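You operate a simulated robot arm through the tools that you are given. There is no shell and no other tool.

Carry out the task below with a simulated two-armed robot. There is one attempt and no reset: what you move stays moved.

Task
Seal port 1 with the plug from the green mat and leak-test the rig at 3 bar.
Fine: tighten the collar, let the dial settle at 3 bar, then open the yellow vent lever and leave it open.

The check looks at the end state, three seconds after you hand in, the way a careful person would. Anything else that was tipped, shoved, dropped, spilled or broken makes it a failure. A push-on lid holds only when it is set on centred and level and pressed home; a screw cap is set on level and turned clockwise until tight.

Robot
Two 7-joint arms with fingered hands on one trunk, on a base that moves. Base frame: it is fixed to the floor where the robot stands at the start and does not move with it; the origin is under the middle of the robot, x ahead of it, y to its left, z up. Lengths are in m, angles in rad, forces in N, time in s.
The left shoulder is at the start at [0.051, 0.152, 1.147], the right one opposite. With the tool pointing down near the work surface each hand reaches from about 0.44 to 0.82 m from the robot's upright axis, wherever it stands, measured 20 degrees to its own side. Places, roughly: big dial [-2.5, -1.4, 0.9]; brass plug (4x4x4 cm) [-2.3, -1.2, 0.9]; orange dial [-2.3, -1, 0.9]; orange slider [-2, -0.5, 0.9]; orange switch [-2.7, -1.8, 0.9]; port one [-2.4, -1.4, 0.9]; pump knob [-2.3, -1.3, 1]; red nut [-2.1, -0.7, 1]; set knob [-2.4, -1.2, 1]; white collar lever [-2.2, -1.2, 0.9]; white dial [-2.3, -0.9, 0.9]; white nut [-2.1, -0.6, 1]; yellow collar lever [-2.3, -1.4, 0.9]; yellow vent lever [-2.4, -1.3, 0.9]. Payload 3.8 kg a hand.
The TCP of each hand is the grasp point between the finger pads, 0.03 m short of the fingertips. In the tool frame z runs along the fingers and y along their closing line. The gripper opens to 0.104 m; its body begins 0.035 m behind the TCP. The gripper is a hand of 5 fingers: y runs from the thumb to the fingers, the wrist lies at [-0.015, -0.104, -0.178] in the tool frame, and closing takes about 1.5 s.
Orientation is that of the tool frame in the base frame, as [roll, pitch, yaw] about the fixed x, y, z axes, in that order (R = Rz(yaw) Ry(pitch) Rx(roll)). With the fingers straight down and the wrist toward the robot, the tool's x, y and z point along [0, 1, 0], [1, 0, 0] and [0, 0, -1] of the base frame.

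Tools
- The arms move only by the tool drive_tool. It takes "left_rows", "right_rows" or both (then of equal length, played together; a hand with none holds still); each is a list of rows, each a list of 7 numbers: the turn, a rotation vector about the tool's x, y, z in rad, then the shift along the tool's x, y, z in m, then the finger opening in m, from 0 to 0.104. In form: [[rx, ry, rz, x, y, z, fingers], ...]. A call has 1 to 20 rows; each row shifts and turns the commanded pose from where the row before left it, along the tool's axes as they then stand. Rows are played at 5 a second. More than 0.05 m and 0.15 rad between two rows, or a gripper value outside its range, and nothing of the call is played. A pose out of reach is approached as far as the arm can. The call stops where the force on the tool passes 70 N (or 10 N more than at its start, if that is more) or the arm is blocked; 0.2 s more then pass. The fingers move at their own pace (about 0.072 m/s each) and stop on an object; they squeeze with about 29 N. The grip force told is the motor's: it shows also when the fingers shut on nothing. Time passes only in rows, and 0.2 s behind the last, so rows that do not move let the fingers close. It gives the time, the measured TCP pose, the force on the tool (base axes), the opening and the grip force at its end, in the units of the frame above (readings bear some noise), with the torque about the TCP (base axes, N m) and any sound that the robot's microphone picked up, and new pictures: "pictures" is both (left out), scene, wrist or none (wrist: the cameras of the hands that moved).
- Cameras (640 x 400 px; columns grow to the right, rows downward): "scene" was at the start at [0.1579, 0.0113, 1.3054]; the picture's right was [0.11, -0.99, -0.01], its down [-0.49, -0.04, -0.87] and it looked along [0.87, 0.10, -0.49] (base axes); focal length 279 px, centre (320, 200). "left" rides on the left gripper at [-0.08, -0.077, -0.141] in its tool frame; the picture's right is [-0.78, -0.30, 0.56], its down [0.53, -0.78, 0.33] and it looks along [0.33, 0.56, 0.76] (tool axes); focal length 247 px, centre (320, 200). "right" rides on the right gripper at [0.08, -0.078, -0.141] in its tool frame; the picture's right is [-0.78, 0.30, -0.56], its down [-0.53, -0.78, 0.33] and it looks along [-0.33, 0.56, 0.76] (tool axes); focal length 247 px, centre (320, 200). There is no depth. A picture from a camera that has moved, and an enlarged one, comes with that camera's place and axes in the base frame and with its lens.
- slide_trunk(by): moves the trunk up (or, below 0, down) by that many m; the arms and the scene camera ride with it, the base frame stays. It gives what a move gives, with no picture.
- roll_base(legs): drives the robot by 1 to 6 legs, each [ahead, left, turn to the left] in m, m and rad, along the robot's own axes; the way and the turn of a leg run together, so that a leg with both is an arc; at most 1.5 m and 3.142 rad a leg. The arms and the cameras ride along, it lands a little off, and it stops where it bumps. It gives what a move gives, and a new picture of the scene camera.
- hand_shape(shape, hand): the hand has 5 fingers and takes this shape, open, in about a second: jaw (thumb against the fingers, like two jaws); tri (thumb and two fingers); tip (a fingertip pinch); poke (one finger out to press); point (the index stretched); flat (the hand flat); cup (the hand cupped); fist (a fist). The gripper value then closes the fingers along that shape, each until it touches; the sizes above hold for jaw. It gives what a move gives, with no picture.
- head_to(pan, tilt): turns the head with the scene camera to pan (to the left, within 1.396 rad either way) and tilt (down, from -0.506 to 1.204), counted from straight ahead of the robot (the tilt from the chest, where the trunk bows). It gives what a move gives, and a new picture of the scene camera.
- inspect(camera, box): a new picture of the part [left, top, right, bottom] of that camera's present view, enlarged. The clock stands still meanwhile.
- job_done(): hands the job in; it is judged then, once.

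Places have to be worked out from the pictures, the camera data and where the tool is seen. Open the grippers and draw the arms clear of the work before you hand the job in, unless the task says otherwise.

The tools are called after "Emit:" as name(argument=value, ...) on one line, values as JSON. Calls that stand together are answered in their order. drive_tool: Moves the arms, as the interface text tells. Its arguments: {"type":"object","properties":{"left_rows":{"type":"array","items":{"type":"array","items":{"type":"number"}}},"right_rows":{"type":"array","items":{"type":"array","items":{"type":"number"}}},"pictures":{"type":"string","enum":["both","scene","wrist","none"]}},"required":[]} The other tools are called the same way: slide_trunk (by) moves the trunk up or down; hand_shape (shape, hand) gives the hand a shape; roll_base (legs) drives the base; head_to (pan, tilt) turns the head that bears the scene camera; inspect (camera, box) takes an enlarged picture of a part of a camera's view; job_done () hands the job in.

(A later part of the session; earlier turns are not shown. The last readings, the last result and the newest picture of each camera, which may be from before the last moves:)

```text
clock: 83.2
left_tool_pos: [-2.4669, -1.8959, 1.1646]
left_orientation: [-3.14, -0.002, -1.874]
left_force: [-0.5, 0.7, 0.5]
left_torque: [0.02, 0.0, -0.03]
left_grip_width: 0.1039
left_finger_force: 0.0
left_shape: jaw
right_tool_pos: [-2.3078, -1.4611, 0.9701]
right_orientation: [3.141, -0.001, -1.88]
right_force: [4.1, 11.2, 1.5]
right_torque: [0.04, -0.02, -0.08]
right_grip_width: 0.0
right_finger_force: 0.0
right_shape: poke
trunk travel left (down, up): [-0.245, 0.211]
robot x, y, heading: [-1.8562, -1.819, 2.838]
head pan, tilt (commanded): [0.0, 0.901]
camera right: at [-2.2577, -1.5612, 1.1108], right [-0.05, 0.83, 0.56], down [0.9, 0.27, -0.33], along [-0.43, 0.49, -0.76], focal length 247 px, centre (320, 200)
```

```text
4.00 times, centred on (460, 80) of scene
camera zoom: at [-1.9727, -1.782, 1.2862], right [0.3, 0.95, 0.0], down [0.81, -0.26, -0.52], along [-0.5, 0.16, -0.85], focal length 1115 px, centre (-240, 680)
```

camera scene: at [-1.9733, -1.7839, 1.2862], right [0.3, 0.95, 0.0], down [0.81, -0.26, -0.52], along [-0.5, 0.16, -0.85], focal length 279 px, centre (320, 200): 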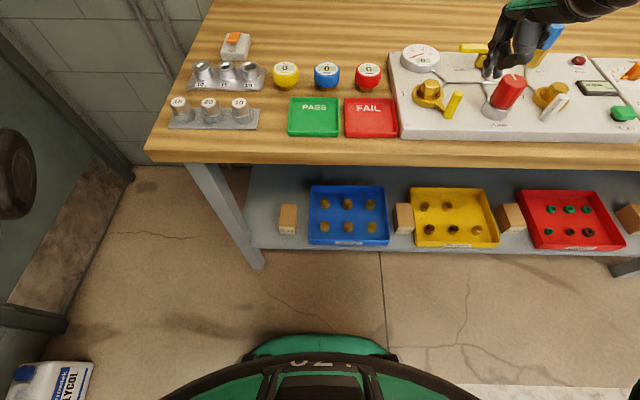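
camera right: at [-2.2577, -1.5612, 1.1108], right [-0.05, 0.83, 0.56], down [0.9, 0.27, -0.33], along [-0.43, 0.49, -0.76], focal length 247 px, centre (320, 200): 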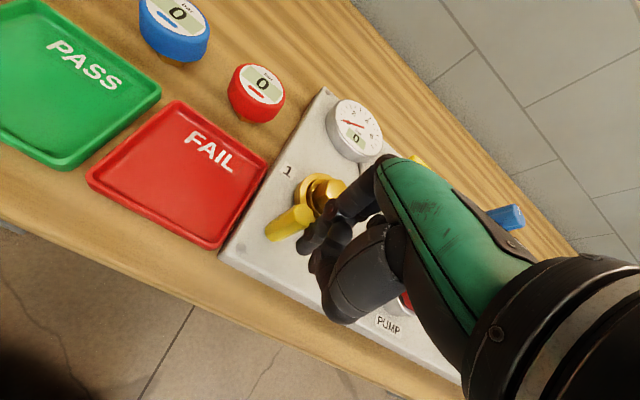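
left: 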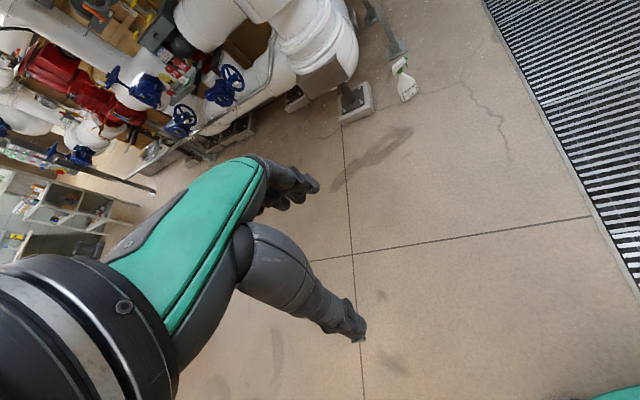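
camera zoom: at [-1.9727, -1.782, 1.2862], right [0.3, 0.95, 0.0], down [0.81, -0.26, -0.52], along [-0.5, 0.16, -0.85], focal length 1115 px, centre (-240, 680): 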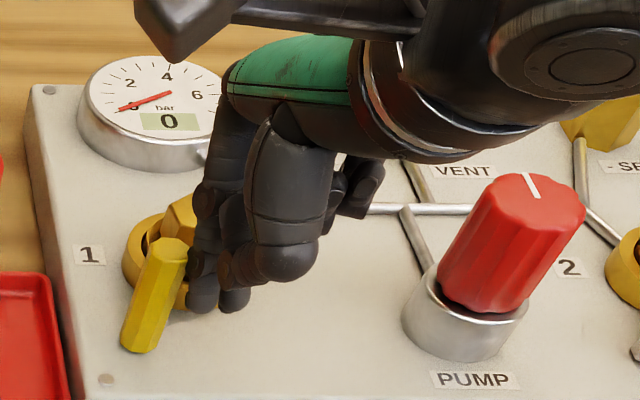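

Resistance begins (12 N) with the lever at about the same angle as the white one. I press on a few millimetres to make it tight.

Emit:
drive_tool(right_rows=[[0, 0, 0, 0.005, 0.001, 0, 0.0], [0, 0, 0, 0.005, 0.001, 0, 0.0], [0, 0, 0, 0.005, 0.001, 0, 0.0], [0, 0, 0, 0, 0, 0, 0.0]], pictures="none")

Emit:
inspect(camera="scene", box=[400, 30, 520, 130])

```text
clock: 84.2
left_tool_pos: [-2.4633, -1.8986, 1.1666]
left_orientation: [3.138, -0.002, -1.876]
left_force: [0.7, 0.2, 0.6]
left_torque: [-0.01, 0.03, 0.0]
left_grip_width: 0.1037
left_finger_force: 0.0
left_shape: jaw
right_tool_pos: [-2.3134, -1.4783, 0.9723]
right_orientation: [3.136, 0.001, -1.877]
right_force: [10.9, 7.3, 17.9]
right_torque: [0.06, -0.05, -0.03]
right_grip_width: 0.0001
right_finger_force: 0.0
right_shape: poke
trunk travel left (down, up): [-0.245, 0.211]
robot x, y, heading: [-1.8548, -1.822, 2.835]
head pan, tilt (commanded): [0.0, 0.901]
```

```text
4.00 times, centred on (460, 80) of scene
camera zoom: at [-1.9701, -1.7841, 1.2866], right [0.3, 0.95, 0.0], down [0.81, -0.26, -0.53], along [-0.5, 0.16, -0.85], focal length 1115 px, centre (-240, 680)
```

zoom: 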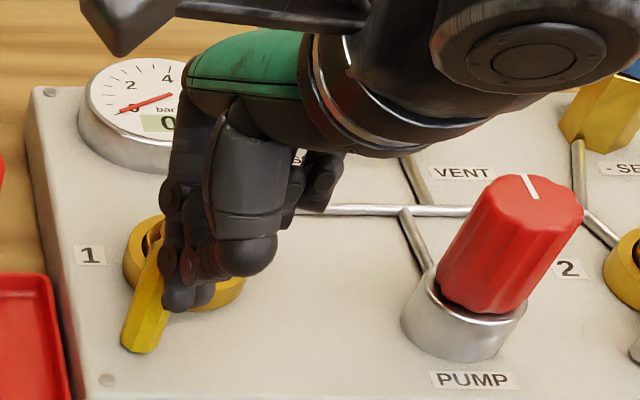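

The lever has stopped moving and the finger starts to ride over it, so the collar is at its stop. I back the finger off to the right and lift, then look.

Emit:
drive_tool(right_rows=[[0, 0, 0, -0.01, -0.002, 0, 0.0], [0, 0, 0, -0.015, -0.002, 0, 0.0], [0, 0, 0, -0.02, 0, 0, 0.0], [0, 0, 0, 0, 0, -0.04, 0.0], [0, 0, 0, -0.02, 0, -0.045, 0.0], [0, 0, 0, -0.04, 0, -0.02, 0.0], [0, 0, 0, -0.04, -0.01, 0, 0.0]], pictures="both")

Emit:
inspect(camera="scene", box=[385, 20, 505, 130])

Emit:
inspect(camera="right", box=[100, 100, 340, 300])

```text
clock: 85.8
left_tool_pos: [-2.4656, -1.8967, 1.1648]
left_orientation: [-3.141, -0.001, -1.875]
left_force: [-0.2, -0.7, 0.8]
left_torque: [0.02, 0.02, -0.01]
left_grip_width: 0.1039
left_finger_force: 0.0
left_shape: jaw
right_tool_pos: [-2.2575, -1.3444, 1.0737]
right_orientation: [-3.141, -0.001, -1.875]
right_force: [0.3, 0.4, -0.3]
right_torque: [-0.03, -0.01, 0.03]
right_grip_width: 0.0
right_finger_force: 0.0
right_shape: poke
trunk travel left (down, up): [-0.245, 0.211]
robot x, y, heading: [-1.8573, -1.8216, 2.834]
head pan, tilt (commanded): [0.0, 0.901]
camera scene: at [-1.9725, -1.7829, 1.2862], right [0.3, 0.95, 0.0], down [0.81, -0.26, -0.52], along [-0.5, 0.16, -0.85], focal length 279 px, centre (320, 200)
camera right: at [-2.2082, -1.4426, 1.2152], right [-0.05, 0.83, 0.56], down [0.9, 0.28, -0.33], along [-0.43, 0.48, -0.76], focal length 247 px, centre (320, 200)
```

scene: 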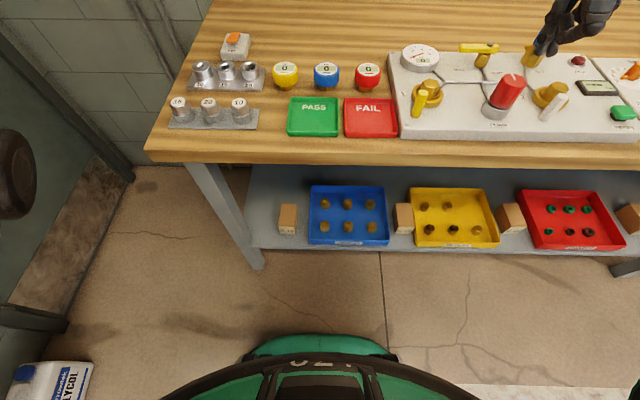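
right: 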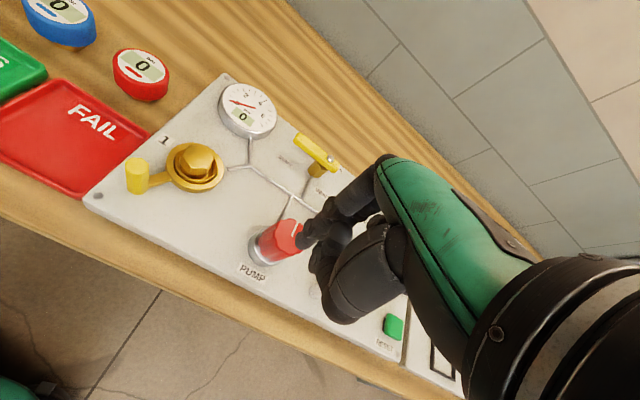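

```text
3.64 times, centred on (445, 75) of scene
camera zoom: at [-1.9725, -1.7829, 1.2862], right [0.3, 0.95, 0.0], down [0.81, -0.26, -0.52], along [-0.5, 0.16, -0.85], focal length 1013 px, centre (-134, 654)
```

zoom: 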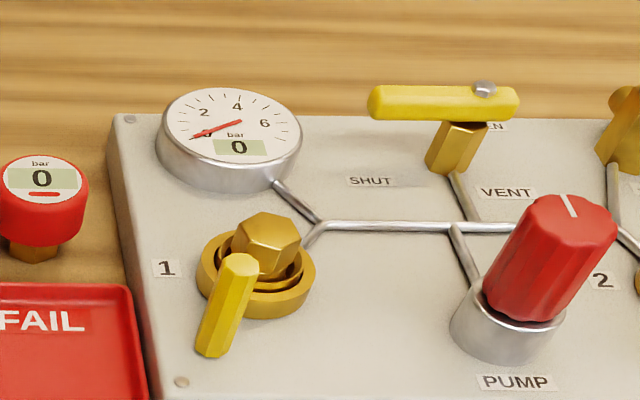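

```text
2.00 times, centred on (220, 200) of right
camera zoom: at [-2.2082, -1.4426, 1.2152], right [-0.05, 0.83, 0.56], down [0.9, 0.28, -0.33], along [-0.43, 0.48, -0.76], focal length 494 px, centre (520, 200)
```

zoom: 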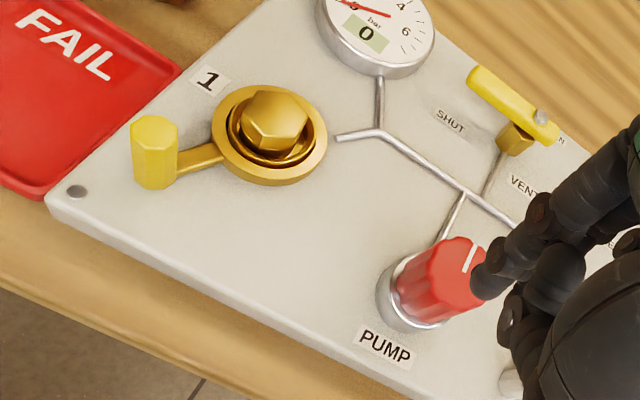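

The lever now sits about 30° left of front, turned at least as far as the tight white one. Now the pump knob: I shape the tri grip again and move above it to view it closely.

Emit:
hand_shape(hand="right", shape="tri")

Emit:
drive_tool(right_rows=[[0, 0, 0, -0.03, 0.0, -0.03, 0.09], [0, 0, 0, -0.03, 0.0, -0.03, 0.09], [0, 0, 0, -0.02, 0, 0, 0.09]], pictures="both")

Emit:
inspect(camera="right", box=[140, 120, 360, 300])

Emit:
inspect(camera="scene", box=[460, 20, 640, 140])

```text
clock: 86.7
left_tool_pos: [-2.4669, -1.8985, 1.1639]
left_orientation: [3.14, 0.0, -1.875]
left_force: [0.2, 0.1, -0.5]
left_torque: [0.0, 0.03, 0.02]
left_grip_width: 0.1038
left_finger_force: 0.1
left_shape: jaw
right_tool_pos: [-2.2597, -1.3447, 1.0742]
right_orientation: [3.141, 0.0, -1.877]
right_force: [-0.4, 0.0, -0.5]
right_torque: [0.0, 0.0, -0.01]
right_grip_width: 0.1038
right_finger_force: 0.0
right_shape: tri
trunk travel left (down, up): [-0.245, 0.211]
robot x, y, heading: [-1.8557, -1.8233, 2.837]
head pan, tilt (commanded): [0.0, 0.901]
```

```text
clock: 87.5
left_tool_pos: [-2.4655, -1.8979, 1.165]
left_orientation: [-3.141, -0.001, -1.875]
left_force: [0.2, -0.1, -0.3]
left_torque: [-0.01, -0.01, 0.0]
left_grip_width: 0.1035
left_finger_force: 0.2
left_shape: jaw
right_tool_pos: [-2.2362, -1.2669, 1.1339]
right_orientation: [3.141, 0.002, -1.877]
right_force: [1.2, 0.1, 0.0]
right_torque: [0.01, -0.03, -0.05]
right_grip_width: 0.09
right_finger_force: 0.1
right_shape: tri
trunk travel left (down, up): [-0.245, 0.211]
robot x, y, heading: [-1.8566, -1.8276, 2.834]
head pan, tilt (commanded): [0.0, 0.901]
camera scene: at [-1.9737, -1.7835, 1.2861], right [0.3, 0.95, 0.0], down [0.81, -0.26, -0.52], along [-0.5, 0.16, -0.85], focal length 279 px, centre (320, 200)
camera right: at [-2.186, -1.367, 1.2745], right [-0.05, 0.83, 0.56], down [0.9, 0.28, -0.33], along [-0.43, 0.49, -0.76], focal length 247 px, centre (320, 200)
```

scene: 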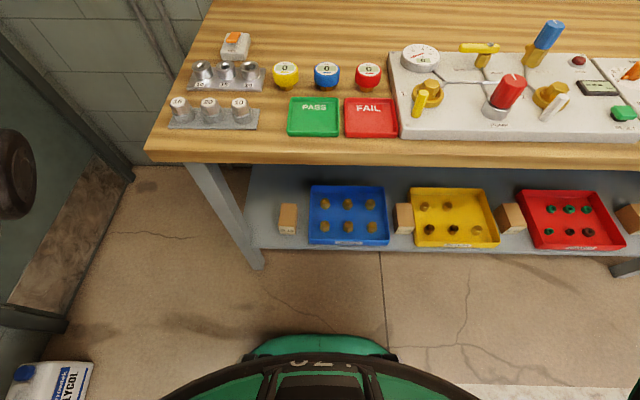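
right: 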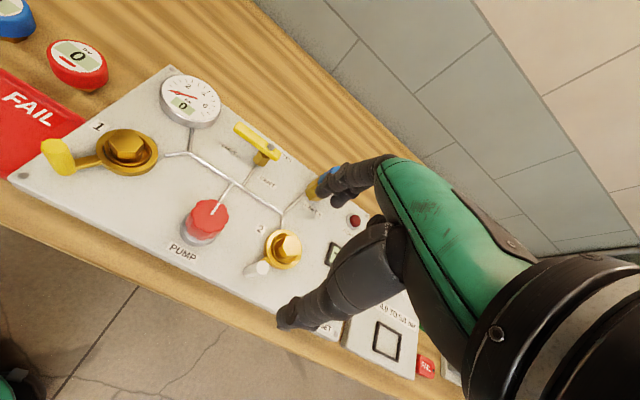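

```text
2.22 times, centred on (250, 210) of right
camera zoom: at [-2.186, -1.367, 1.2745], right [-0.05, 0.83, 0.56], down [0.9, 0.28, -0.33], along [-0.43, 0.49, -0.76], focal length 549 px, centre (476, 178)
```

zoom: 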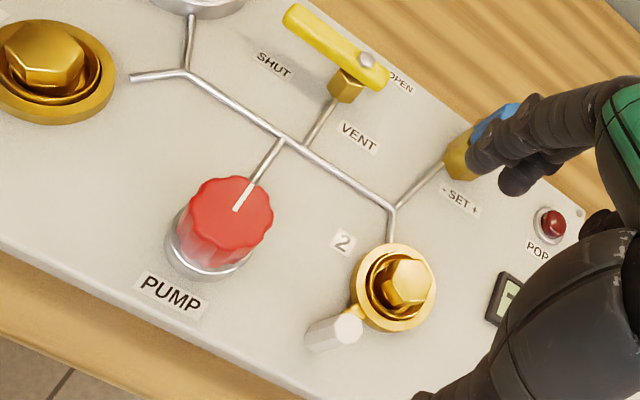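

```text
3.33 times, centred on (550, 80) of scene
camera zoom: at [-1.9737, -1.7835, 1.2861], right [0.3, 0.95, 0.0], down [0.81, -0.26, -0.52], along [-0.5, 0.16, -0.85], focal length 929 px, centre (-447, 600)
```

zoom: 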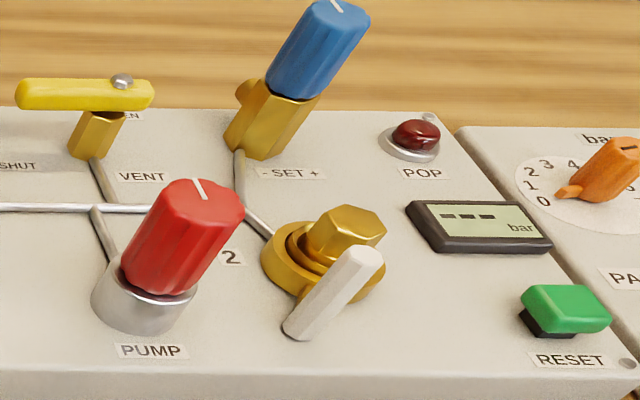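

Pump knob axis is at (-2.285, -1.331), top at z 0.987, about 43 mm wide. I yaw the hand counter-clockwise to gain clockwise travel, move over the knob and stop just above it to check.

Emit:
drive_tool(right_rows=[[0, 0, -0.15, 0, 0, 0, 0.085], [0, 0, -0.15, 0, 0, 0, 0.085], [0, 0, -0.15, 0, 0, 0, 0.085], [0, 0, -0.15, 0, 0, 0, 0.085], [0, 0, 0, 0.0237, 0.0325, 0, 0.085], [0, 0, 0, 0.0237, 0.0325, 0, 0.085], [0, 0, 0, 0, 0, 0.045, 0.085], [0, 0, 0, 0, 0, 0.035, 0.085], [0, 0, 0, 0, 0, 0, 0.085]], pictures="both")

Emit:
inspect(camera="right", box=[200, 140, 420, 340])

Emit:
inspect(camera="scene", box=[430, 0, 600, 140])

```text
clock: 89.5
left_tool_pos: [-2.4668, -1.8981, 1.1642]
left_orientation: [-3.141, -0.001, -1.875]
left_force: [1.1, 0.1, 0.2]
left_torque: [0.02, -0.03, 0.01]
left_grip_width: 0.1037
left_finger_force: 0.1
left_shape: jaw
right_tool_pos: [-2.2834, -1.3343, 1.0553]
right_orientation: [-3.141, 0.001, -1.275]
right_force: [0.4, 0.8, 0.2]
right_torque: [0.01, -0.04, -0.01]
right_grip_width: 0.0852
right_finger_force: 0.0
right_shape: tri
trunk travel left (down, up): [-0.245, 0.211]
robot x, y, heading: [-1.8564, -1.824, 2.836]
head pan, tilt (commanded): [0.0, 0.901]
camera scene: at [-1.9736, -1.7848, 1.2862], right [0.3, 0.95, 0.0], down [0.81, -0.26, -0.52], along [-0.5, 0.16, -0.85], focal length 279 px, centre (320, 200)
camera right: at [-2.185, -1.3883, 1.1965], right [-0.51, 0.66, 0.56], down [0.59, 0.74, -0.33], along [-0.63, 0.16, -0.76], focal length 247 px, centre (320, 200)
```

scene: 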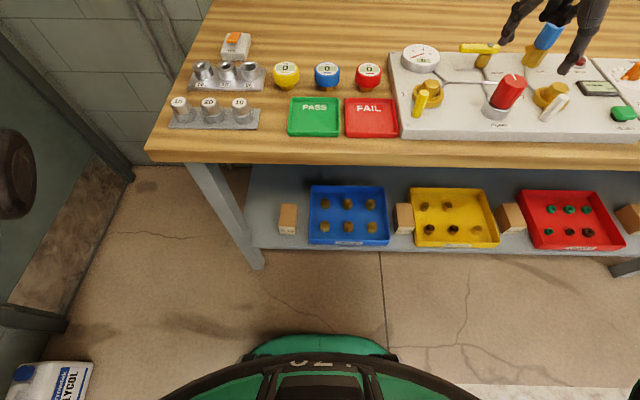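
right: 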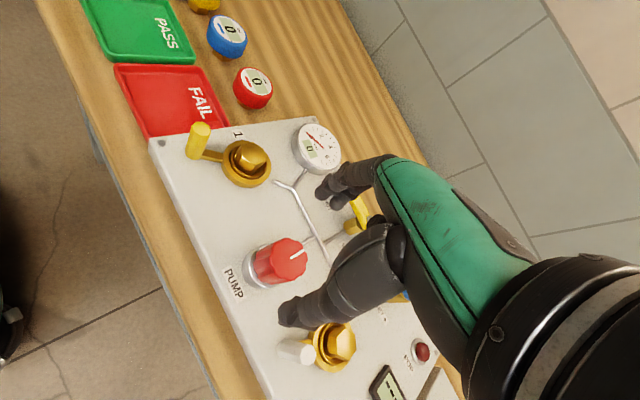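

```text
2.00 times, centred on (310, 240) of right
camera zoom: at [-2.185, -1.3883, 1.1965], right [-0.51, 0.66, 0.56], down [0.59, 0.74, -0.33], along [-0.63, 0.16, -0.76], focal length 494 px, centre (340, 120)
```

zoom: 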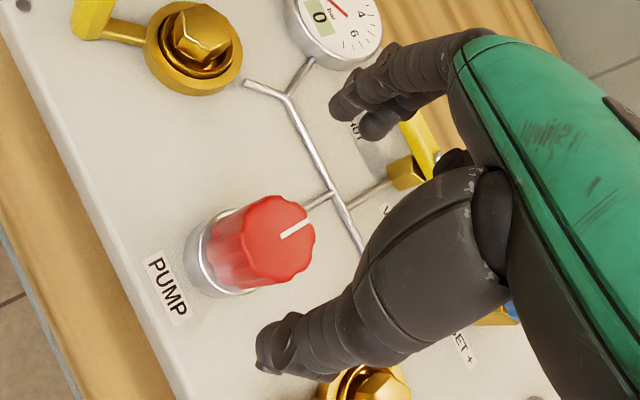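

```text
2.86 times, centred on (515, 70) of scene
camera zoom: at [-1.9736, -1.7848, 1.2862], right [0.3, 0.95, 0.0], down [0.81, -0.26, -0.52], along [-0.5, 0.16, -0.85], focal length 796 px, centre (-237, 571)
```

zoom: 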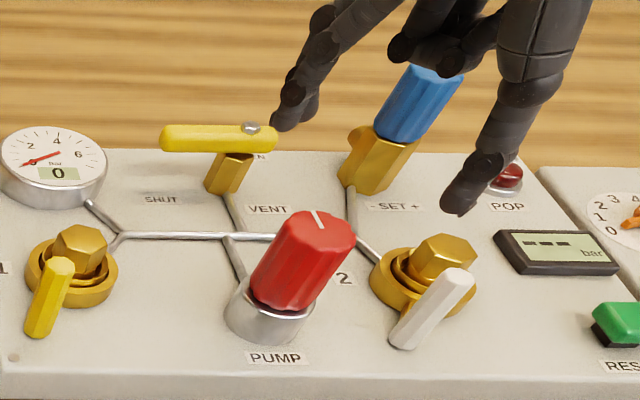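

Knob is a few mm off; I correct, lower so the tips reach about 3 cm below the knob's top, and close on it.

Emit:
drive_tool(right_rows=[[0, 0, 0, -0.004, -0.002, 0.025, 0.085], [0, 0, 0, 0, 0, 0.025, 0.085], [0, 0, 0, 0, 0, 0.018, 0.085], [0, 0, 0, 0, 0, 0, 0.06], [0, 0, 0, 0, 0, 0, 0.03], [0, 0, 0, 0, 0, 0, 0.02], [0, 0, 0, 0, 0, 0, 0.02], [0, 0, 0, 0, 0, 0, 0.02]], pictures="wrist")

Emit:
inspect(camera="scene", box=[390, 0, 590, 140])

```text
clock: 91.3
left_tool_pos: [-2.4682, -1.8984, 1.1642]
left_orientation: [-3.141, 0.0, -1.874]
left_force: [-0.7, -0.4, -0.1]
left_torque: [-0.02, -0.02, -0.02]
left_grip_width: 0.1037
left_finger_force: 0.1
left_shape: jaw
right_tool_pos: [-2.2833, -1.328, 0.9877]
right_orientation: [3.141, 0.0, -1.279]
right_force: [-1.1, -0.3, -1.8]
right_torque: [-0.01, 0.03, 0.01]
right_grip_width: 0.0344
right_finger_force: 29.2
right_shape: tri
trunk travel left (down, up): [-0.245, 0.211]
robot x, y, heading: [-1.8556, -1.8264, 2.84]
head pan, tilt (commanded): [0.0, 0.901]
camera right: at [-2.186, -1.3813, 1.1289], right [-0.51, 0.66, 0.56], down [0.59, 0.74, -0.33], along [-0.63, 0.16, -0.76], focal length 247 px, centre (320, 200)
```

right: 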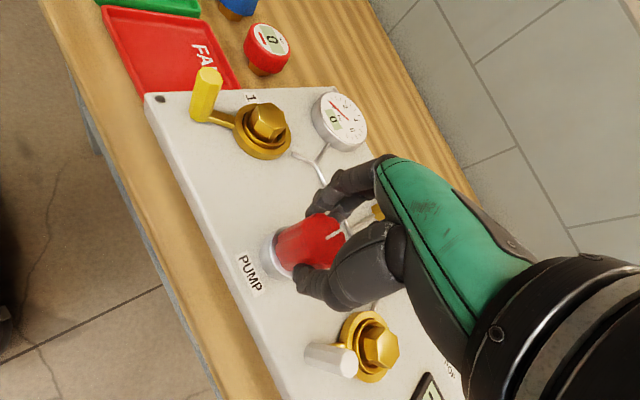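

```text
2.86 times, centred on (490, 70) of scene
camera zoom: at [-1.9739, -1.784, 1.2861], right [0.3, 0.95, 0.0], down [0.81, -0.26, -0.52], along [-0.5, 0.16, -0.85], focal length 796 px, centre (-166, 571)
```

zoom: 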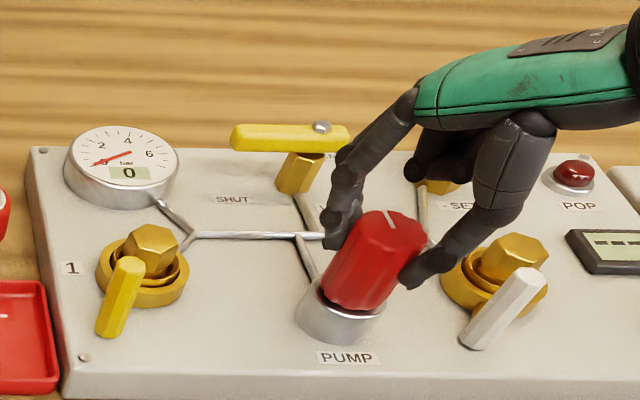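

The knob is gripped with 29 N. I turn it clockwise by 0.3 rad and watch the dial.

Emit:
drive_tool(right_rows=[[0, 0, 0.1, 0, 0, 0, 0.02], [0, 0, 0.1, 0, 0, 0, 0.02], [0, 0, 0.1, 0, 0, 0, 0.02], [0, 0, 0, 0, 0, 0, 0.02]], pictures="none")

Emit:
inspect(camera="scene", box=[390, 0, 590, 140])

Emit:
inspect(camera="scene", box=[395, 35, 445, 75])

```text
clock: 92.3
left_tool_pos: [-2.4667, -1.8981, 1.1635]
left_orientation: [3.141, 0.001, -1.873]
left_force: [0.8, -0.3, -0.2]
left_torque: [0.01, -0.01, 0.0]
left_grip_width: 0.1035
left_finger_force: 0.0
left_shape: jaw
right_tool_pos: [-2.2828, -1.3287, 0.9874]
right_orientation: [-3.141, -0.001, -1.577]
right_force: [-1.2, -2.3, 1.1]
right_torque: [-0.08, 0.03, 0.02]
right_grip_width: 0.0342
right_finger_force: 28.4
right_shape: tri
trunk travel left (down, up): [-0.245, 0.211]
robot x, y, heading: [-1.8569, -1.8209, 2.835]
head pan, tilt (commanded): [0.0, 0.901]
```

```text
2.86 times, centred on (490, 70) of scene
camera zoom: at [-1.9737, -1.7845, 1.2861], right [0.3, 0.95, 0.0], down [0.81, -0.26, -0.52], along [-0.5, 0.16, -0.85], focal length 796 px, centre (-166, 571)
```

zoom: 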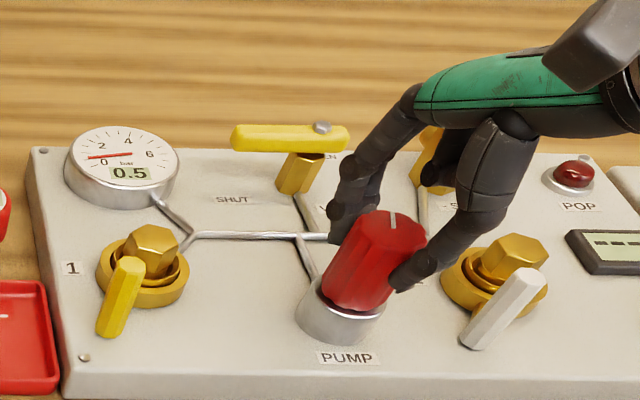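

```text
10.00 times, centred on (420, 55) of scene
camera zoom: at [-1.9737, -1.7845, 1.2861], right [0.3, 0.95, 0.0], down [0.81, -0.26, -0.52], along [-0.5, 0.16, -0.85], focal length 2787 px, centre (-680, 1650)
```

zoom: 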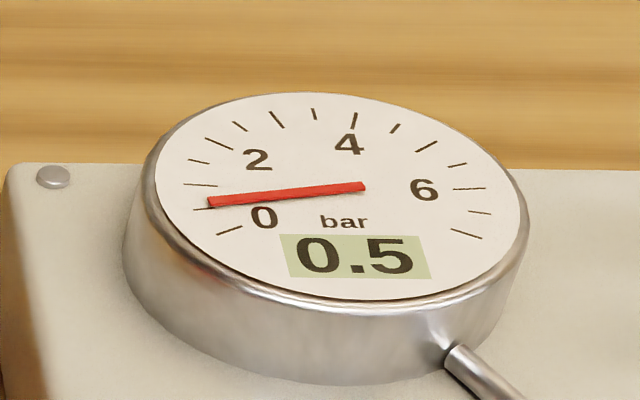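

Clockwise raises the pressure: 0.5 bar after 0.3 rad. I hold still a moment to see whether the dial lags or drops.

Emit:
drive_tool(right_rows=[[0, 0, 0, 0, 0, 0, 0.02], [0, 0, 0, 0, 0, 0, 0.02], [0, 0, 0, 0, 0, 0, 0.02], [0, 0, 0, 0, 0, 0, 0.02], [0, 0, 0, 0, 0, 0, 0.02], [0, 0, 0, 0, 0, 0, 0.02], [0, 0, 0, 0, 0, 0, 0.02], [0, 0, 0, 0, 0, 0, 0.02]], pictures="none")

Emit:
inspect(camera="scene", box=[395, 35, 445, 75])

```text
clock: 94.1
left_tool_pos: [-2.4668, -1.8987, 1.1628]
left_orientation: [-3.141, 0.0, -1.875]
left_force: [0.4, -0.6, -0.6]
left_torque: [-0.03, -0.01, 0.02]
left_grip_width: 0.1037
left_finger_force: 0.0
left_shape: jaw
right_tool_pos: [-2.2837, -1.327, 0.9874]
right_orientation: [3.141, 0.0, -1.575]
right_force: [-2.0, -2.8, 1.3]
right_torque: [-0.04, 0.04, -0.03]
right_grip_width: 0.0344
right_finger_force: 28.7
right_shape: tri
trunk travel left (down, up): [-0.245, 0.211]
robot x, y, heading: [-1.8546, -1.8196, 2.843]
head pan, tilt (commanded): [0.0, 0.901]
```

```text
10.00 times, centred on (420, 55) of scene
camera zoom: at [-1.9738, -1.7846, 1.2861], right [0.3, 0.95, 0.0], down [0.81, -0.26, -0.52], along [-0.5, 0.16, -0.85], focal length 2787 px, centre (-680, 1650)
```

zoom: 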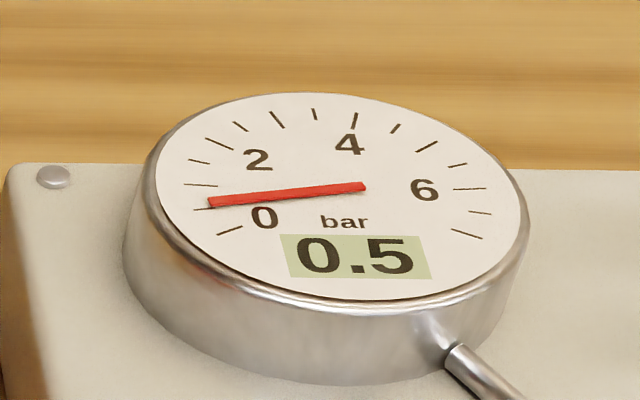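

It holds at 0.5 bar with no leak (about 1.7 bar per rad). I turn clockwise another 0.75 rad.

Emit:
drive_tool(right_rows=[[0, 0, 0.1, 0, 0, 0, 0.02], [0, 0, 0.1, 0, 0, 0, 0.02], [0, 0, 0.1, 0, 0, 0, 0.02], [0, 0, 0.1, 0, 0, 0, 0.02], [0, 0, 0.1, 0, 0, 0, 0.02], [0, 0, 0.1, 0, 0, 0, 0.02], [0, 0, 0.1, 0, 0, 0, 0.02], [0, 0, 0.05, 0, 0, 0, 0.02], [0, 0, 0, 0, 0, 0, 0.02], [0, 0, 0, 0, 0, 0, 0.02]], pictures="none")

Emit:
inspect(camera="scene", box=[390, 0, 590, 140])

Emit:
inspect(camera="scene", box=[395, 35, 445, 75])

```text
clock: 96.3
left_tool_pos: [-2.4678, -1.8997, 1.1637]
left_orientation: [-3.141, 0.002, -1.874]
left_force: [0.0, -0.9, 0.9]
left_torque: [0.03, 0.0, -0.01]
left_grip_width: 0.1038
left_finger_force: 0.1
left_shape: jaw
right_tool_pos: [-2.2843, -1.329, 0.9865]
right_orientation: [3.14, 0.001, -2.327]
right_force: [-5.3, -6.6, 4.7]
right_torque: [-0.09, 0.09, 0.04]
right_grip_width: 0.0344
right_finger_force: 29.0
right_shape: tri
trunk travel left (down, up): [-0.245, 0.211]
robot x, y, heading: [-1.8567, -1.8228, 2.833]
head pan, tilt (commanded): [0.0, 0.901]
```

```text
2.86 times, centred on (490, 70) of scene
camera zoom: at [-1.9743, -1.7855, 1.2861], right [0.3, 0.95, 0.0], down [0.81, -0.26, -0.52], along [-0.5, 0.16, -0.85], focal length 796 px, centre (-166, 571)
```

zoom: 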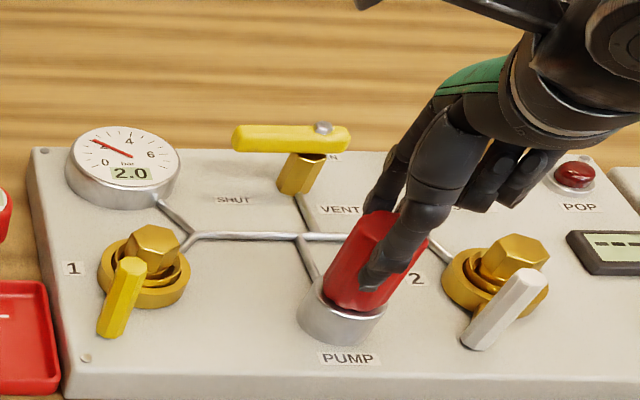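

```text
10.00 times, centred on (420, 55) of scene
camera zoom: at [-1.9743, -1.7855, 1.2861], right [0.3, 0.95, 0.0], down [0.81, -0.26, -0.52], along [-0.5, 0.16, -0.85], focal length 2787 px, centre (-680, 1650)
```

zoom: 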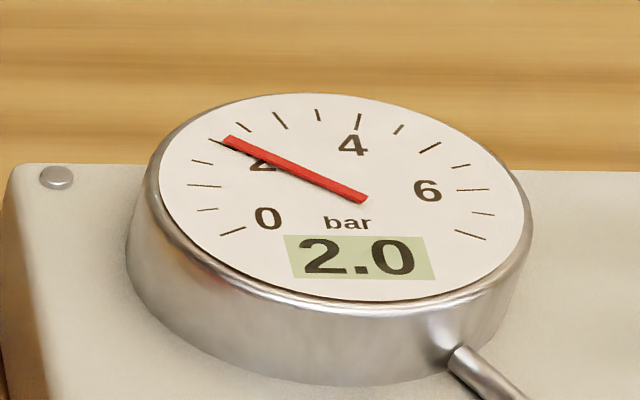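

2.0 bar — so 2 bar per rad. I need 0.5 rad more; I release the knob, turn the hand back and check that the pressure holds.

Emit:
drive_tool(right_rows=[[0, 0, 0, 0, 0, 0, 0.06], [0, 0, 0, 0, 0, 0, 0.08], [0, 0, 0, 0, 0, 0, 0.085], [0, 0, -0.15, 0, 0, 0, 0.085], [0, 0, -0.15, 0, 0, 0, 0.085], [0, 0, -0.15, 0, 0, 0, 0.085], [0, 0, -0.15, 0, 0, 0, 0.085], [0, 0, -0.15, 0, 0, 0, 0.085], [0, 0, 0, 0, 0, 0, 0.085]], pictures="wrist")

Emit:
inspect(camera="scene", box=[390, 0, 590, 140])

Emit:
inspect(camera="right", box=[220, 140, 420, 320])

```text
clock: 98.3
left_tool_pos: [-2.4652, -1.8982, 1.1645]
left_orientation: [3.141, 0.0, -1.875]
left_force: [0.1, 0.0, -0.3]
left_torque: [-0.01, 0.01, 0.02]
left_grip_width: 0.1038
left_finger_force: 0.1
left_shape: jaw
right_tool_pos: [-2.2821, -1.3291, 0.9866]
right_orientation: [-3.14, -0.001, -1.576]
right_force: [0.0, -0.3, 0.1]
right_torque: [-0.03, 0.03, 0.0]
right_grip_width: 0.0846
right_finger_force: 0.0
right_shape: tri
trunk travel left (down, up): [-0.245, 0.211]
robot x, y, heading: [-1.8587, -1.8232, 2.838]
head pan, tilt (commanded): [0.0, 0.901]
camera right: at [-2.2057, -1.4084, 1.1281], right [-0.29, 0.78, 0.56], down [0.78, 0.53, -0.33], along [-0.55, 0.34, -0.76], focal length 247 px, centre (320, 200)
```

right: 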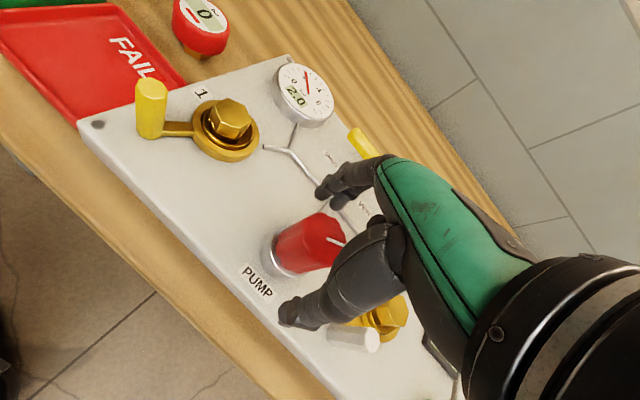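

```text
2.86 times, centred on (490, 70) of scene
camera zoom: at [-1.9737, -1.7843, 1.2861], right [0.3, 0.95, 0.0], down [0.81, -0.26, -0.52], along [-0.5, 0.16, -0.85], focal length 796 px, centre (-166, 571)
```

zoom: 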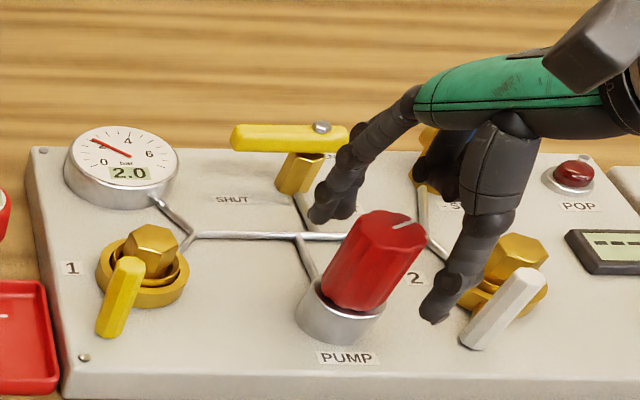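

```text
2.22 times, centred on (320, 230) of right
camera zoom: at [-2.2057, -1.4084, 1.1281], right [-0.29, 0.78, 0.56], down [0.78, 0.53, -0.33], along [-0.55, 0.34, -0.76], focal length 549 px, centre (320, 133)
```

zoom: 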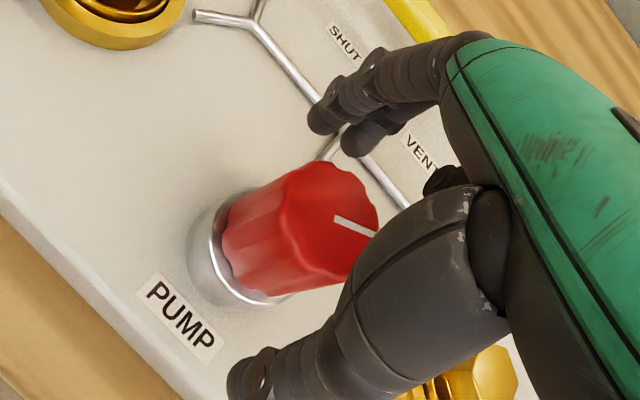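

Pressure stays at 2.0 bar after letting go. I close on the knob again and turn 0.4 rad clockwise.

Emit:
drive_tool(right_rows=[[0, 0, 0, 0, 0, 0, 0.06], [0, 0, 0, 0, 0, 0, 0.03], [0, 0, 0, 0, 0, 0, 0.02], [0, 0, 0, 0, 0, 0, 0.02], [0, 0, 0, 0, 0, 0, 0.02], [0, 0, 0.1, 0, 0, 0, 0.02], [0, 0, 0.1, 0, 0, 0, 0.02], [0, 0, 0.1, 0, 0, 0, 0.02], [0, 0, 0.1, 0, 0, 0, 0.02], [0, 0, 0, 0, 0, 0, 0.02], [0, 0, 0, 0, 0, 0, 0.02]], pictures="none")

Emit:
inspect(camera="scene", box=[390, 0, 590, 140])

Emit:
inspect(camera="scene", box=[395, 35, 445, 75])

```text
clock: 100.7
left_tool_pos: [-2.4665, -1.899, 1.1638]
left_orientation: [-3.141, 0.001, -1.875]
left_force: [0.7, -0.9, -1.0]
left_torque: [-0.03, 0.01, -0.02]
left_grip_width: 0.1036
left_finger_force: 0.0
left_shape: jaw
right_tool_pos: [-2.2834, -1.3284, 0.9855]
right_orientation: [-3.141, 0.0, -1.977]
right_force: [-1.4, -4.4, -3.5]
right_torque: [-0.09, 0.05, 0.01]
right_grip_width: 0.034
right_finger_force: 28.9
right_shape: tri
trunk travel left (down, up): [-0.245, 0.211]
robot x, y, heading: [-1.8542, -1.8183, 2.831]
head pan, tilt (commanded): [0.0, 0.901]
```

```text
2.86 times, centred on (490, 70) of scene
camera zoom: at [-1.9743, -1.7844, 1.2861], right [0.3, 0.95, 0.0], down [0.81, -0.26, -0.52], along [-0.5, 0.16, -0.85], focal length 796 px, centre (-166, 571)
```

zoom: 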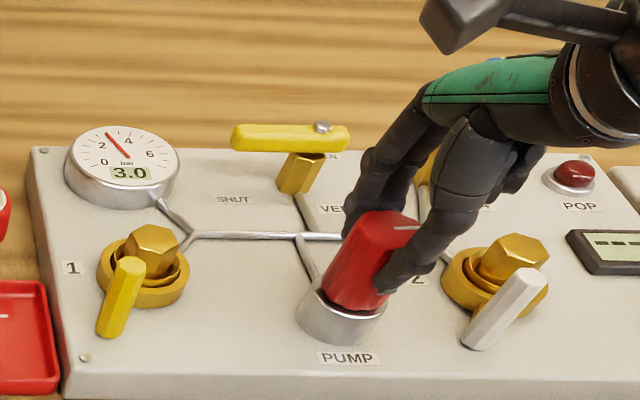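

```text
10.00 times, centred on (420, 55) of scene
camera zoom: at [-1.9743, -1.7844, 1.2861], right [0.3, 0.95, 0.0], down [0.81, -0.26, -0.52], along [-0.5, 0.16, -0.85], focal length 2787 px, centre (-680, 1650)
```

zoom: 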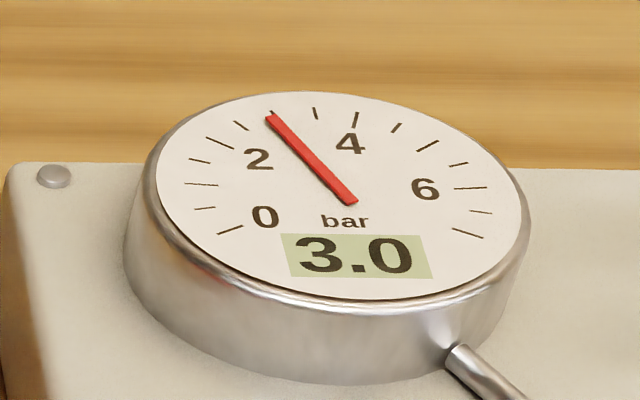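

The dial reads 3.0 bar. I hold for several seconds to let it settle, then check.

Emit:
drive_tool(right_rows=[[0, 0, 0, 0, 0, 0, 0.02], [0, 0, 0, 0, 0, 0, 0.02], [0, 0, 0, 0, 0, 0, 0.02], [0, 0, 0, 0, 0, 0, 0.02], [0, 0, 0, 0, 0, 0, 0.02], [0, 0, 0, 0, 0, 0, 0.02], [0, 0, 0, 0, 0, 0, 0.02], [0, 0, 0, 0, 0, 0, 0.02], [0, 0, 0, 0, 0, 0, 0.02], [0, 0, 0, 0, 0, 0, 0.02], [0, 0, 0, 0, 0, 0, 0.02], [0, 0, 0, 0, 0, 0, 0.02], [0, 0, 0, 0, 0, 0, 0.02], [0, 0, 0, 0, 0, 0, 0.02], [0, 0, 0, 0, 0, 0, 0.02]], pictures="none")

Emit:
inspect(camera="scene", box=[395, 35, 445, 75])

```text
clock: 103.9
left_tool_pos: [-2.4672, -1.8983, 1.1634]
left_orientation: [3.141, 0.001, -1.875]
left_force: [-0.2, 0.0, -0.5]
left_torque: [0.0, 0.02, -0.02]
left_grip_width: 0.1038
left_finger_force: 0.0
left_shape: jaw
right_tool_pos: [-2.283, -1.3287, 0.9868]
right_orientation: [-3.141, -0.001, -1.979]
right_force: [-1.5, -3.7, -3.1]
right_torque: [-0.04, 0.02, 0.03]
right_grip_width: 0.0341
right_finger_force: 29.4
right_shape: tri
trunk travel left (down, up): [-0.245, 0.211]
robot x, y, heading: [-1.858, -1.8225, 2.834]
head pan, tilt (commanded): [0.0, 0.901]
```

```text
10.00 times, centred on (420, 55) of scene
camera zoom: at [-1.9742, -1.7844, 1.2861], right [0.3, 0.95, 0.0], down [0.81, -0.26, -0.52], along [-0.5, 0.16, -0.85], focal length 2787 px, centre (-680, 1650)
```

zoom: 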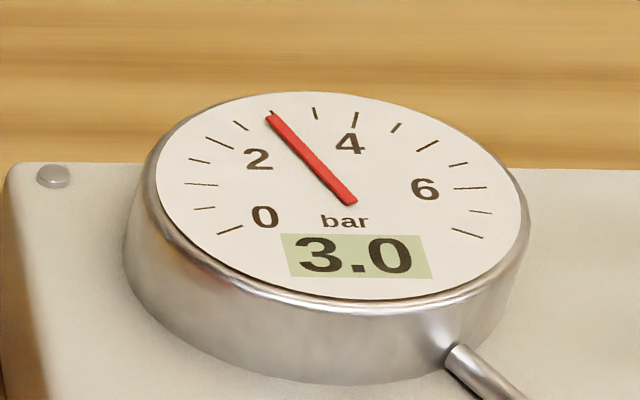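

Steady at 3.0 bar. I open the fingers, lift clear of the knob and read the dial again after some seconds.

Emit:
drive_tool(right_rows=[[0, 0, 0, 0, 0, 0, 0.05], [0, 0, 0, 0, 0, 0, 0.07], [0, 0, 0, 0, 0, 0, 0.08], [0, 0, 0, 0, 0, -0.02, 0.08], [0, 0, 0, 0, 0, -0.04, 0.08], [0, 0, 0, 0, 0, -0.045, 0.08], [0, 0, 0, 0, 0, -0.045, 0.08], [0, 0, 0, 0, 0, 0, 0.08], [0, 0, 0, 0, 0, 0, 0.08], [0, 0, 0, 0, 0, 0, 0.08], [0, 0, 0, 0, 0, 0, 0.08], [0, 0, 0, 0, 0, 0, 0.08], [0, 0, 0, 0, 0, 0, 0.08]], pictures="both")

Emit:
inspect(camera="scene", box=[390, 0, 590, 140])

Emit:
inspect(camera="scene", box=[395, 35, 445, 75])

Emit:
inspect(camera="scene", box=[445, 30, 515, 80])

```text
clock: 106.7
left_tool_pos: [-2.4664, -1.898, 1.1646]
left_orientation: [3.141, -0.001, -1.873]
left_force: [-0.5, -0.4, 0.1]
left_torque: [0.04, 0.01, 0.01]
left_grip_width: 0.1036
left_finger_force: 0.0
left_shape: jaw
right_tool_pos: [-2.2823, -1.3298, 1.135]
right_orientation: [-3.141, 0.002, -1.977]
right_force: [-0.1, 0.2, -0.5]
right_torque: [0.01, 0.02, -0.02]
right_grip_width: 0.0799
right_finger_force: 0.2
right_shape: tri
trunk travel left (down, up): [-0.245, 0.211]
robot x, y, heading: [-1.8566, -1.8242, 2.834]
head pan, tilt (commanded): [0.0, 0.901]
camera scene: at [-1.9736, -1.7841, 1.2861], right [0.3, 0.95, 0.0], down [0.81, -0.26, -0.52], along [-0.5, 0.16, -0.85], focal length 279 px, centre (320, 200)
camera right: at [-2.2423, -1.4336, 1.2761], right [0.03, 0.83, 0.56], down [0.93, 0.18, -0.33], along [-0.38, 0.53, -0.76], focal length 247 px, centre (320, 200)
```

scene: 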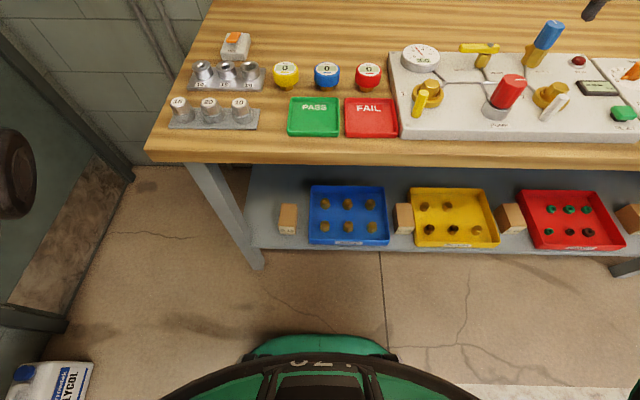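
right: 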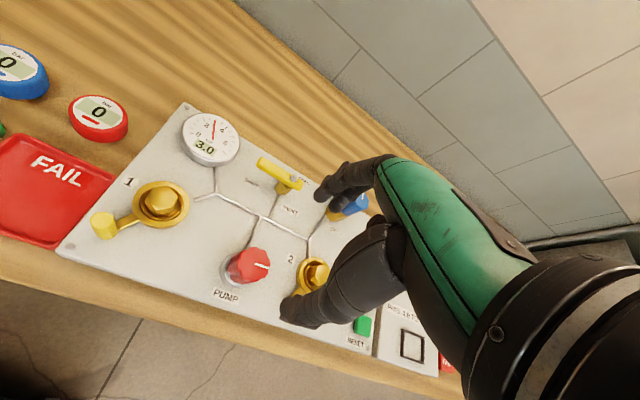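

```text
2.86 times, centred on (490, 70) of scene
camera zoom: at [-1.9736, -1.7841, 1.2861], right [0.3, 0.95, 0.0], down [0.81, -0.26, -0.52], along [-0.5, 0.16, -0.85], focal length 796 px, centre (-166, 571)
```

zoom: 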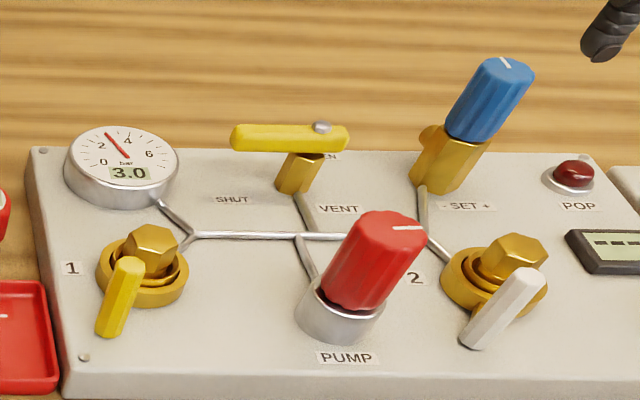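

```text
10.00 times, centred on (420, 55) of scene
camera zoom: at [-1.9736, -1.7841, 1.2861], right [0.3, 0.95, 0.0], down [0.81, -0.26, -0.52], along [-0.5, 0.16, -0.85], focal length 2787 px, centre (-680, 1650)
```

zoom: 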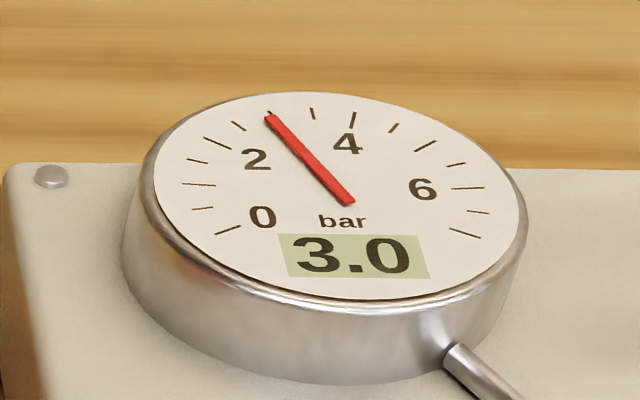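

```text
8.00 times, centred on (480, 55) of scene
camera zoom: at [-1.9736, -1.7841, 1.2861], right [0.3, 0.95, 0.0], down [0.81, -0.26, -0.52], along [-0.5, 0.16, -0.85], focal length 2230 px, centre (-960, 1360)
```

zoom: 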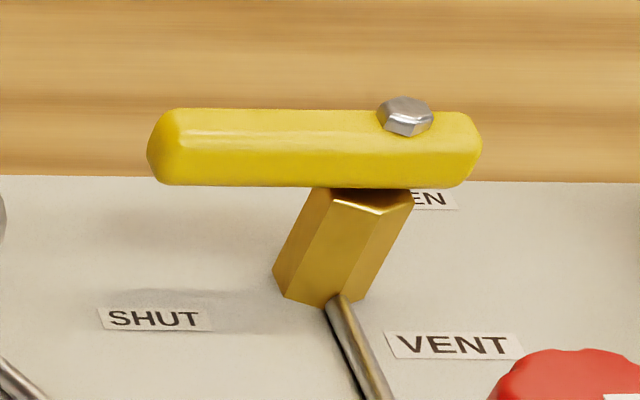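

3.0 bar holds after release. The vent handle points left over SHUT and OPEN lies behind the stem, so it must turn clockwise to point away from me. It is near my reach limit, so I raise the hand and move the base 7 cm ahead and 15 cm right.

Emit:
drive_tool(right_rows=[[0, 0, 0.05, 0, -0.02, -0.04, 0.08], [0, 0, 0.05, 0, -0.02, -0.02, 0.08]], pictures="none")

Emit:
roll_base(legs=[[0.0, -0.15, 0], [0.07, 0, 0]])

Emit:
hand_shape(hand="right", shape="poke")

Emit:
inspect(camera="right", box=[0, 0, 640, 400])

```text
clock: 107.3
left_tool_pos: [-2.4656, -1.8994, 1.1653]
left_orientation: [3.14, 0.0, -1.875]
left_force: [0.2, -0.5, -0.1]
left_torque: [0.03, -0.03, 0.0]
left_grip_width: 0.1036
left_finger_force: 0.2
left_shape: jaw
right_tool_pos: [-2.2446, -1.3438, 1.1954]
right_orientation: [3.141, 0.0, -2.076]
right_force: [0.4, -0.2, -0.4]
right_torque: [0.0, 0.04, 0.01]
right_grip_width: 0.0799
right_finger_force: 0.0
right_shape: tri
trunk travel left (down, up): [-0.245, 0.211]
robot x, y, heading: [-1.857, -1.8257, 2.836]
head pan, tilt (commanded): [0.0, 0.901]
```

```text
clock: 109.2
left_tool_pos: [-2.4848, -1.7365, 1.1666]
left_orientation: [3.138, 0.0, -1.878]
left_force: [0.2, -0.6, 0.0]
left_torque: [0.03, 0.0, -0.02]
left_grip_width: 0.1038
left_finger_force: 0.1
left_shape: jaw
right_tool_pos: [-2.2648, -1.182, 1.1962]
right_orientation: [3.139, 0.001, -2.08]
right_force: [0.9, 0.6, 0.2]
right_torque: [-0.03, -0.02, -0.02]
right_grip_width: 0.0795
right_finger_force: 0.0
right_shape: tri
trunk travel left (down, up): [-0.245, 0.211]
robot x, y, heading: [-1.8807, -1.6587, 2.837]
head pan, tilt (commanded): [0.0, 0.901]
camera scene: at [-1.9919, -1.6228, 1.2867], right [0.3, 0.95, 0.0], down [0.81, -0.26, -0.53], along [-0.5, 0.16, -0.85], focal length 279 px, centre (320, 200)
```

scene: 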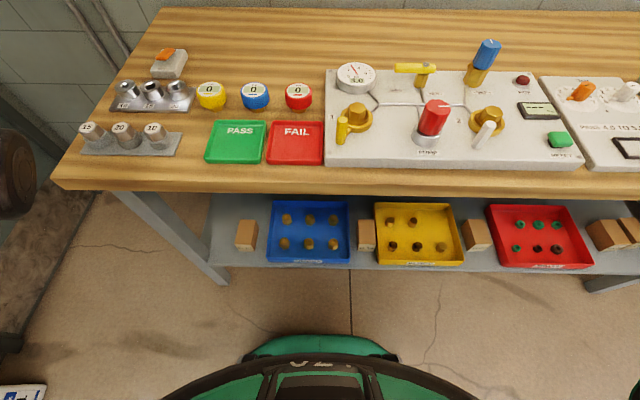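

```text
clock: 110.1
left_tool_pos: [-2.4872, -1.7347, 1.1648]
left_orientation: [3.141, 0.001, -1.875]
left_force: [-0.8, 0.5, -1.2]
left_torque: [-0.01, -0.01, 0.0]
left_grip_width: 0.104
left_finger_force: 0.0
left_shape: jaw
right_tool_pos: [-2.2661, -1.1816, 1.195]
right_orientation: [-3.141, 0.002, -2.079]
right_force: [0.2, 0.1, 0.0]
right_torque: [-0.01, -0.04, 0.01]
right_grip_width: 0.0
right_finger_force: 0.1
right_shape: poke
trunk travel left (down, up): [-0.245, 0.211]
robot x, y, heading: [-1.8741, -1.6607, 2.829]
head pan, tilt (commanded): [0.0, 0.901]
```

```text
1.00 times, centred on (320, 200) of right (not enlarged: the box is as wide or as high as the picture)
camera zoom: at [-2.237, -1.2885, 1.3358], right [0.12, 0.82, 0.56], down [0.94, 0.09, -0.33], along [-0.32, 0.56, -0.76], focal length 247 px, centre (320, 200)
```

zoom: 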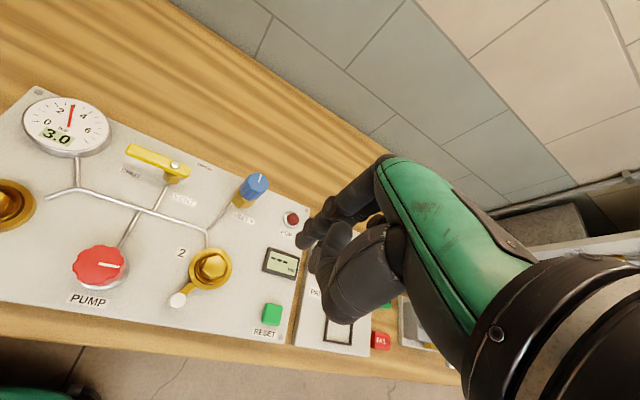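

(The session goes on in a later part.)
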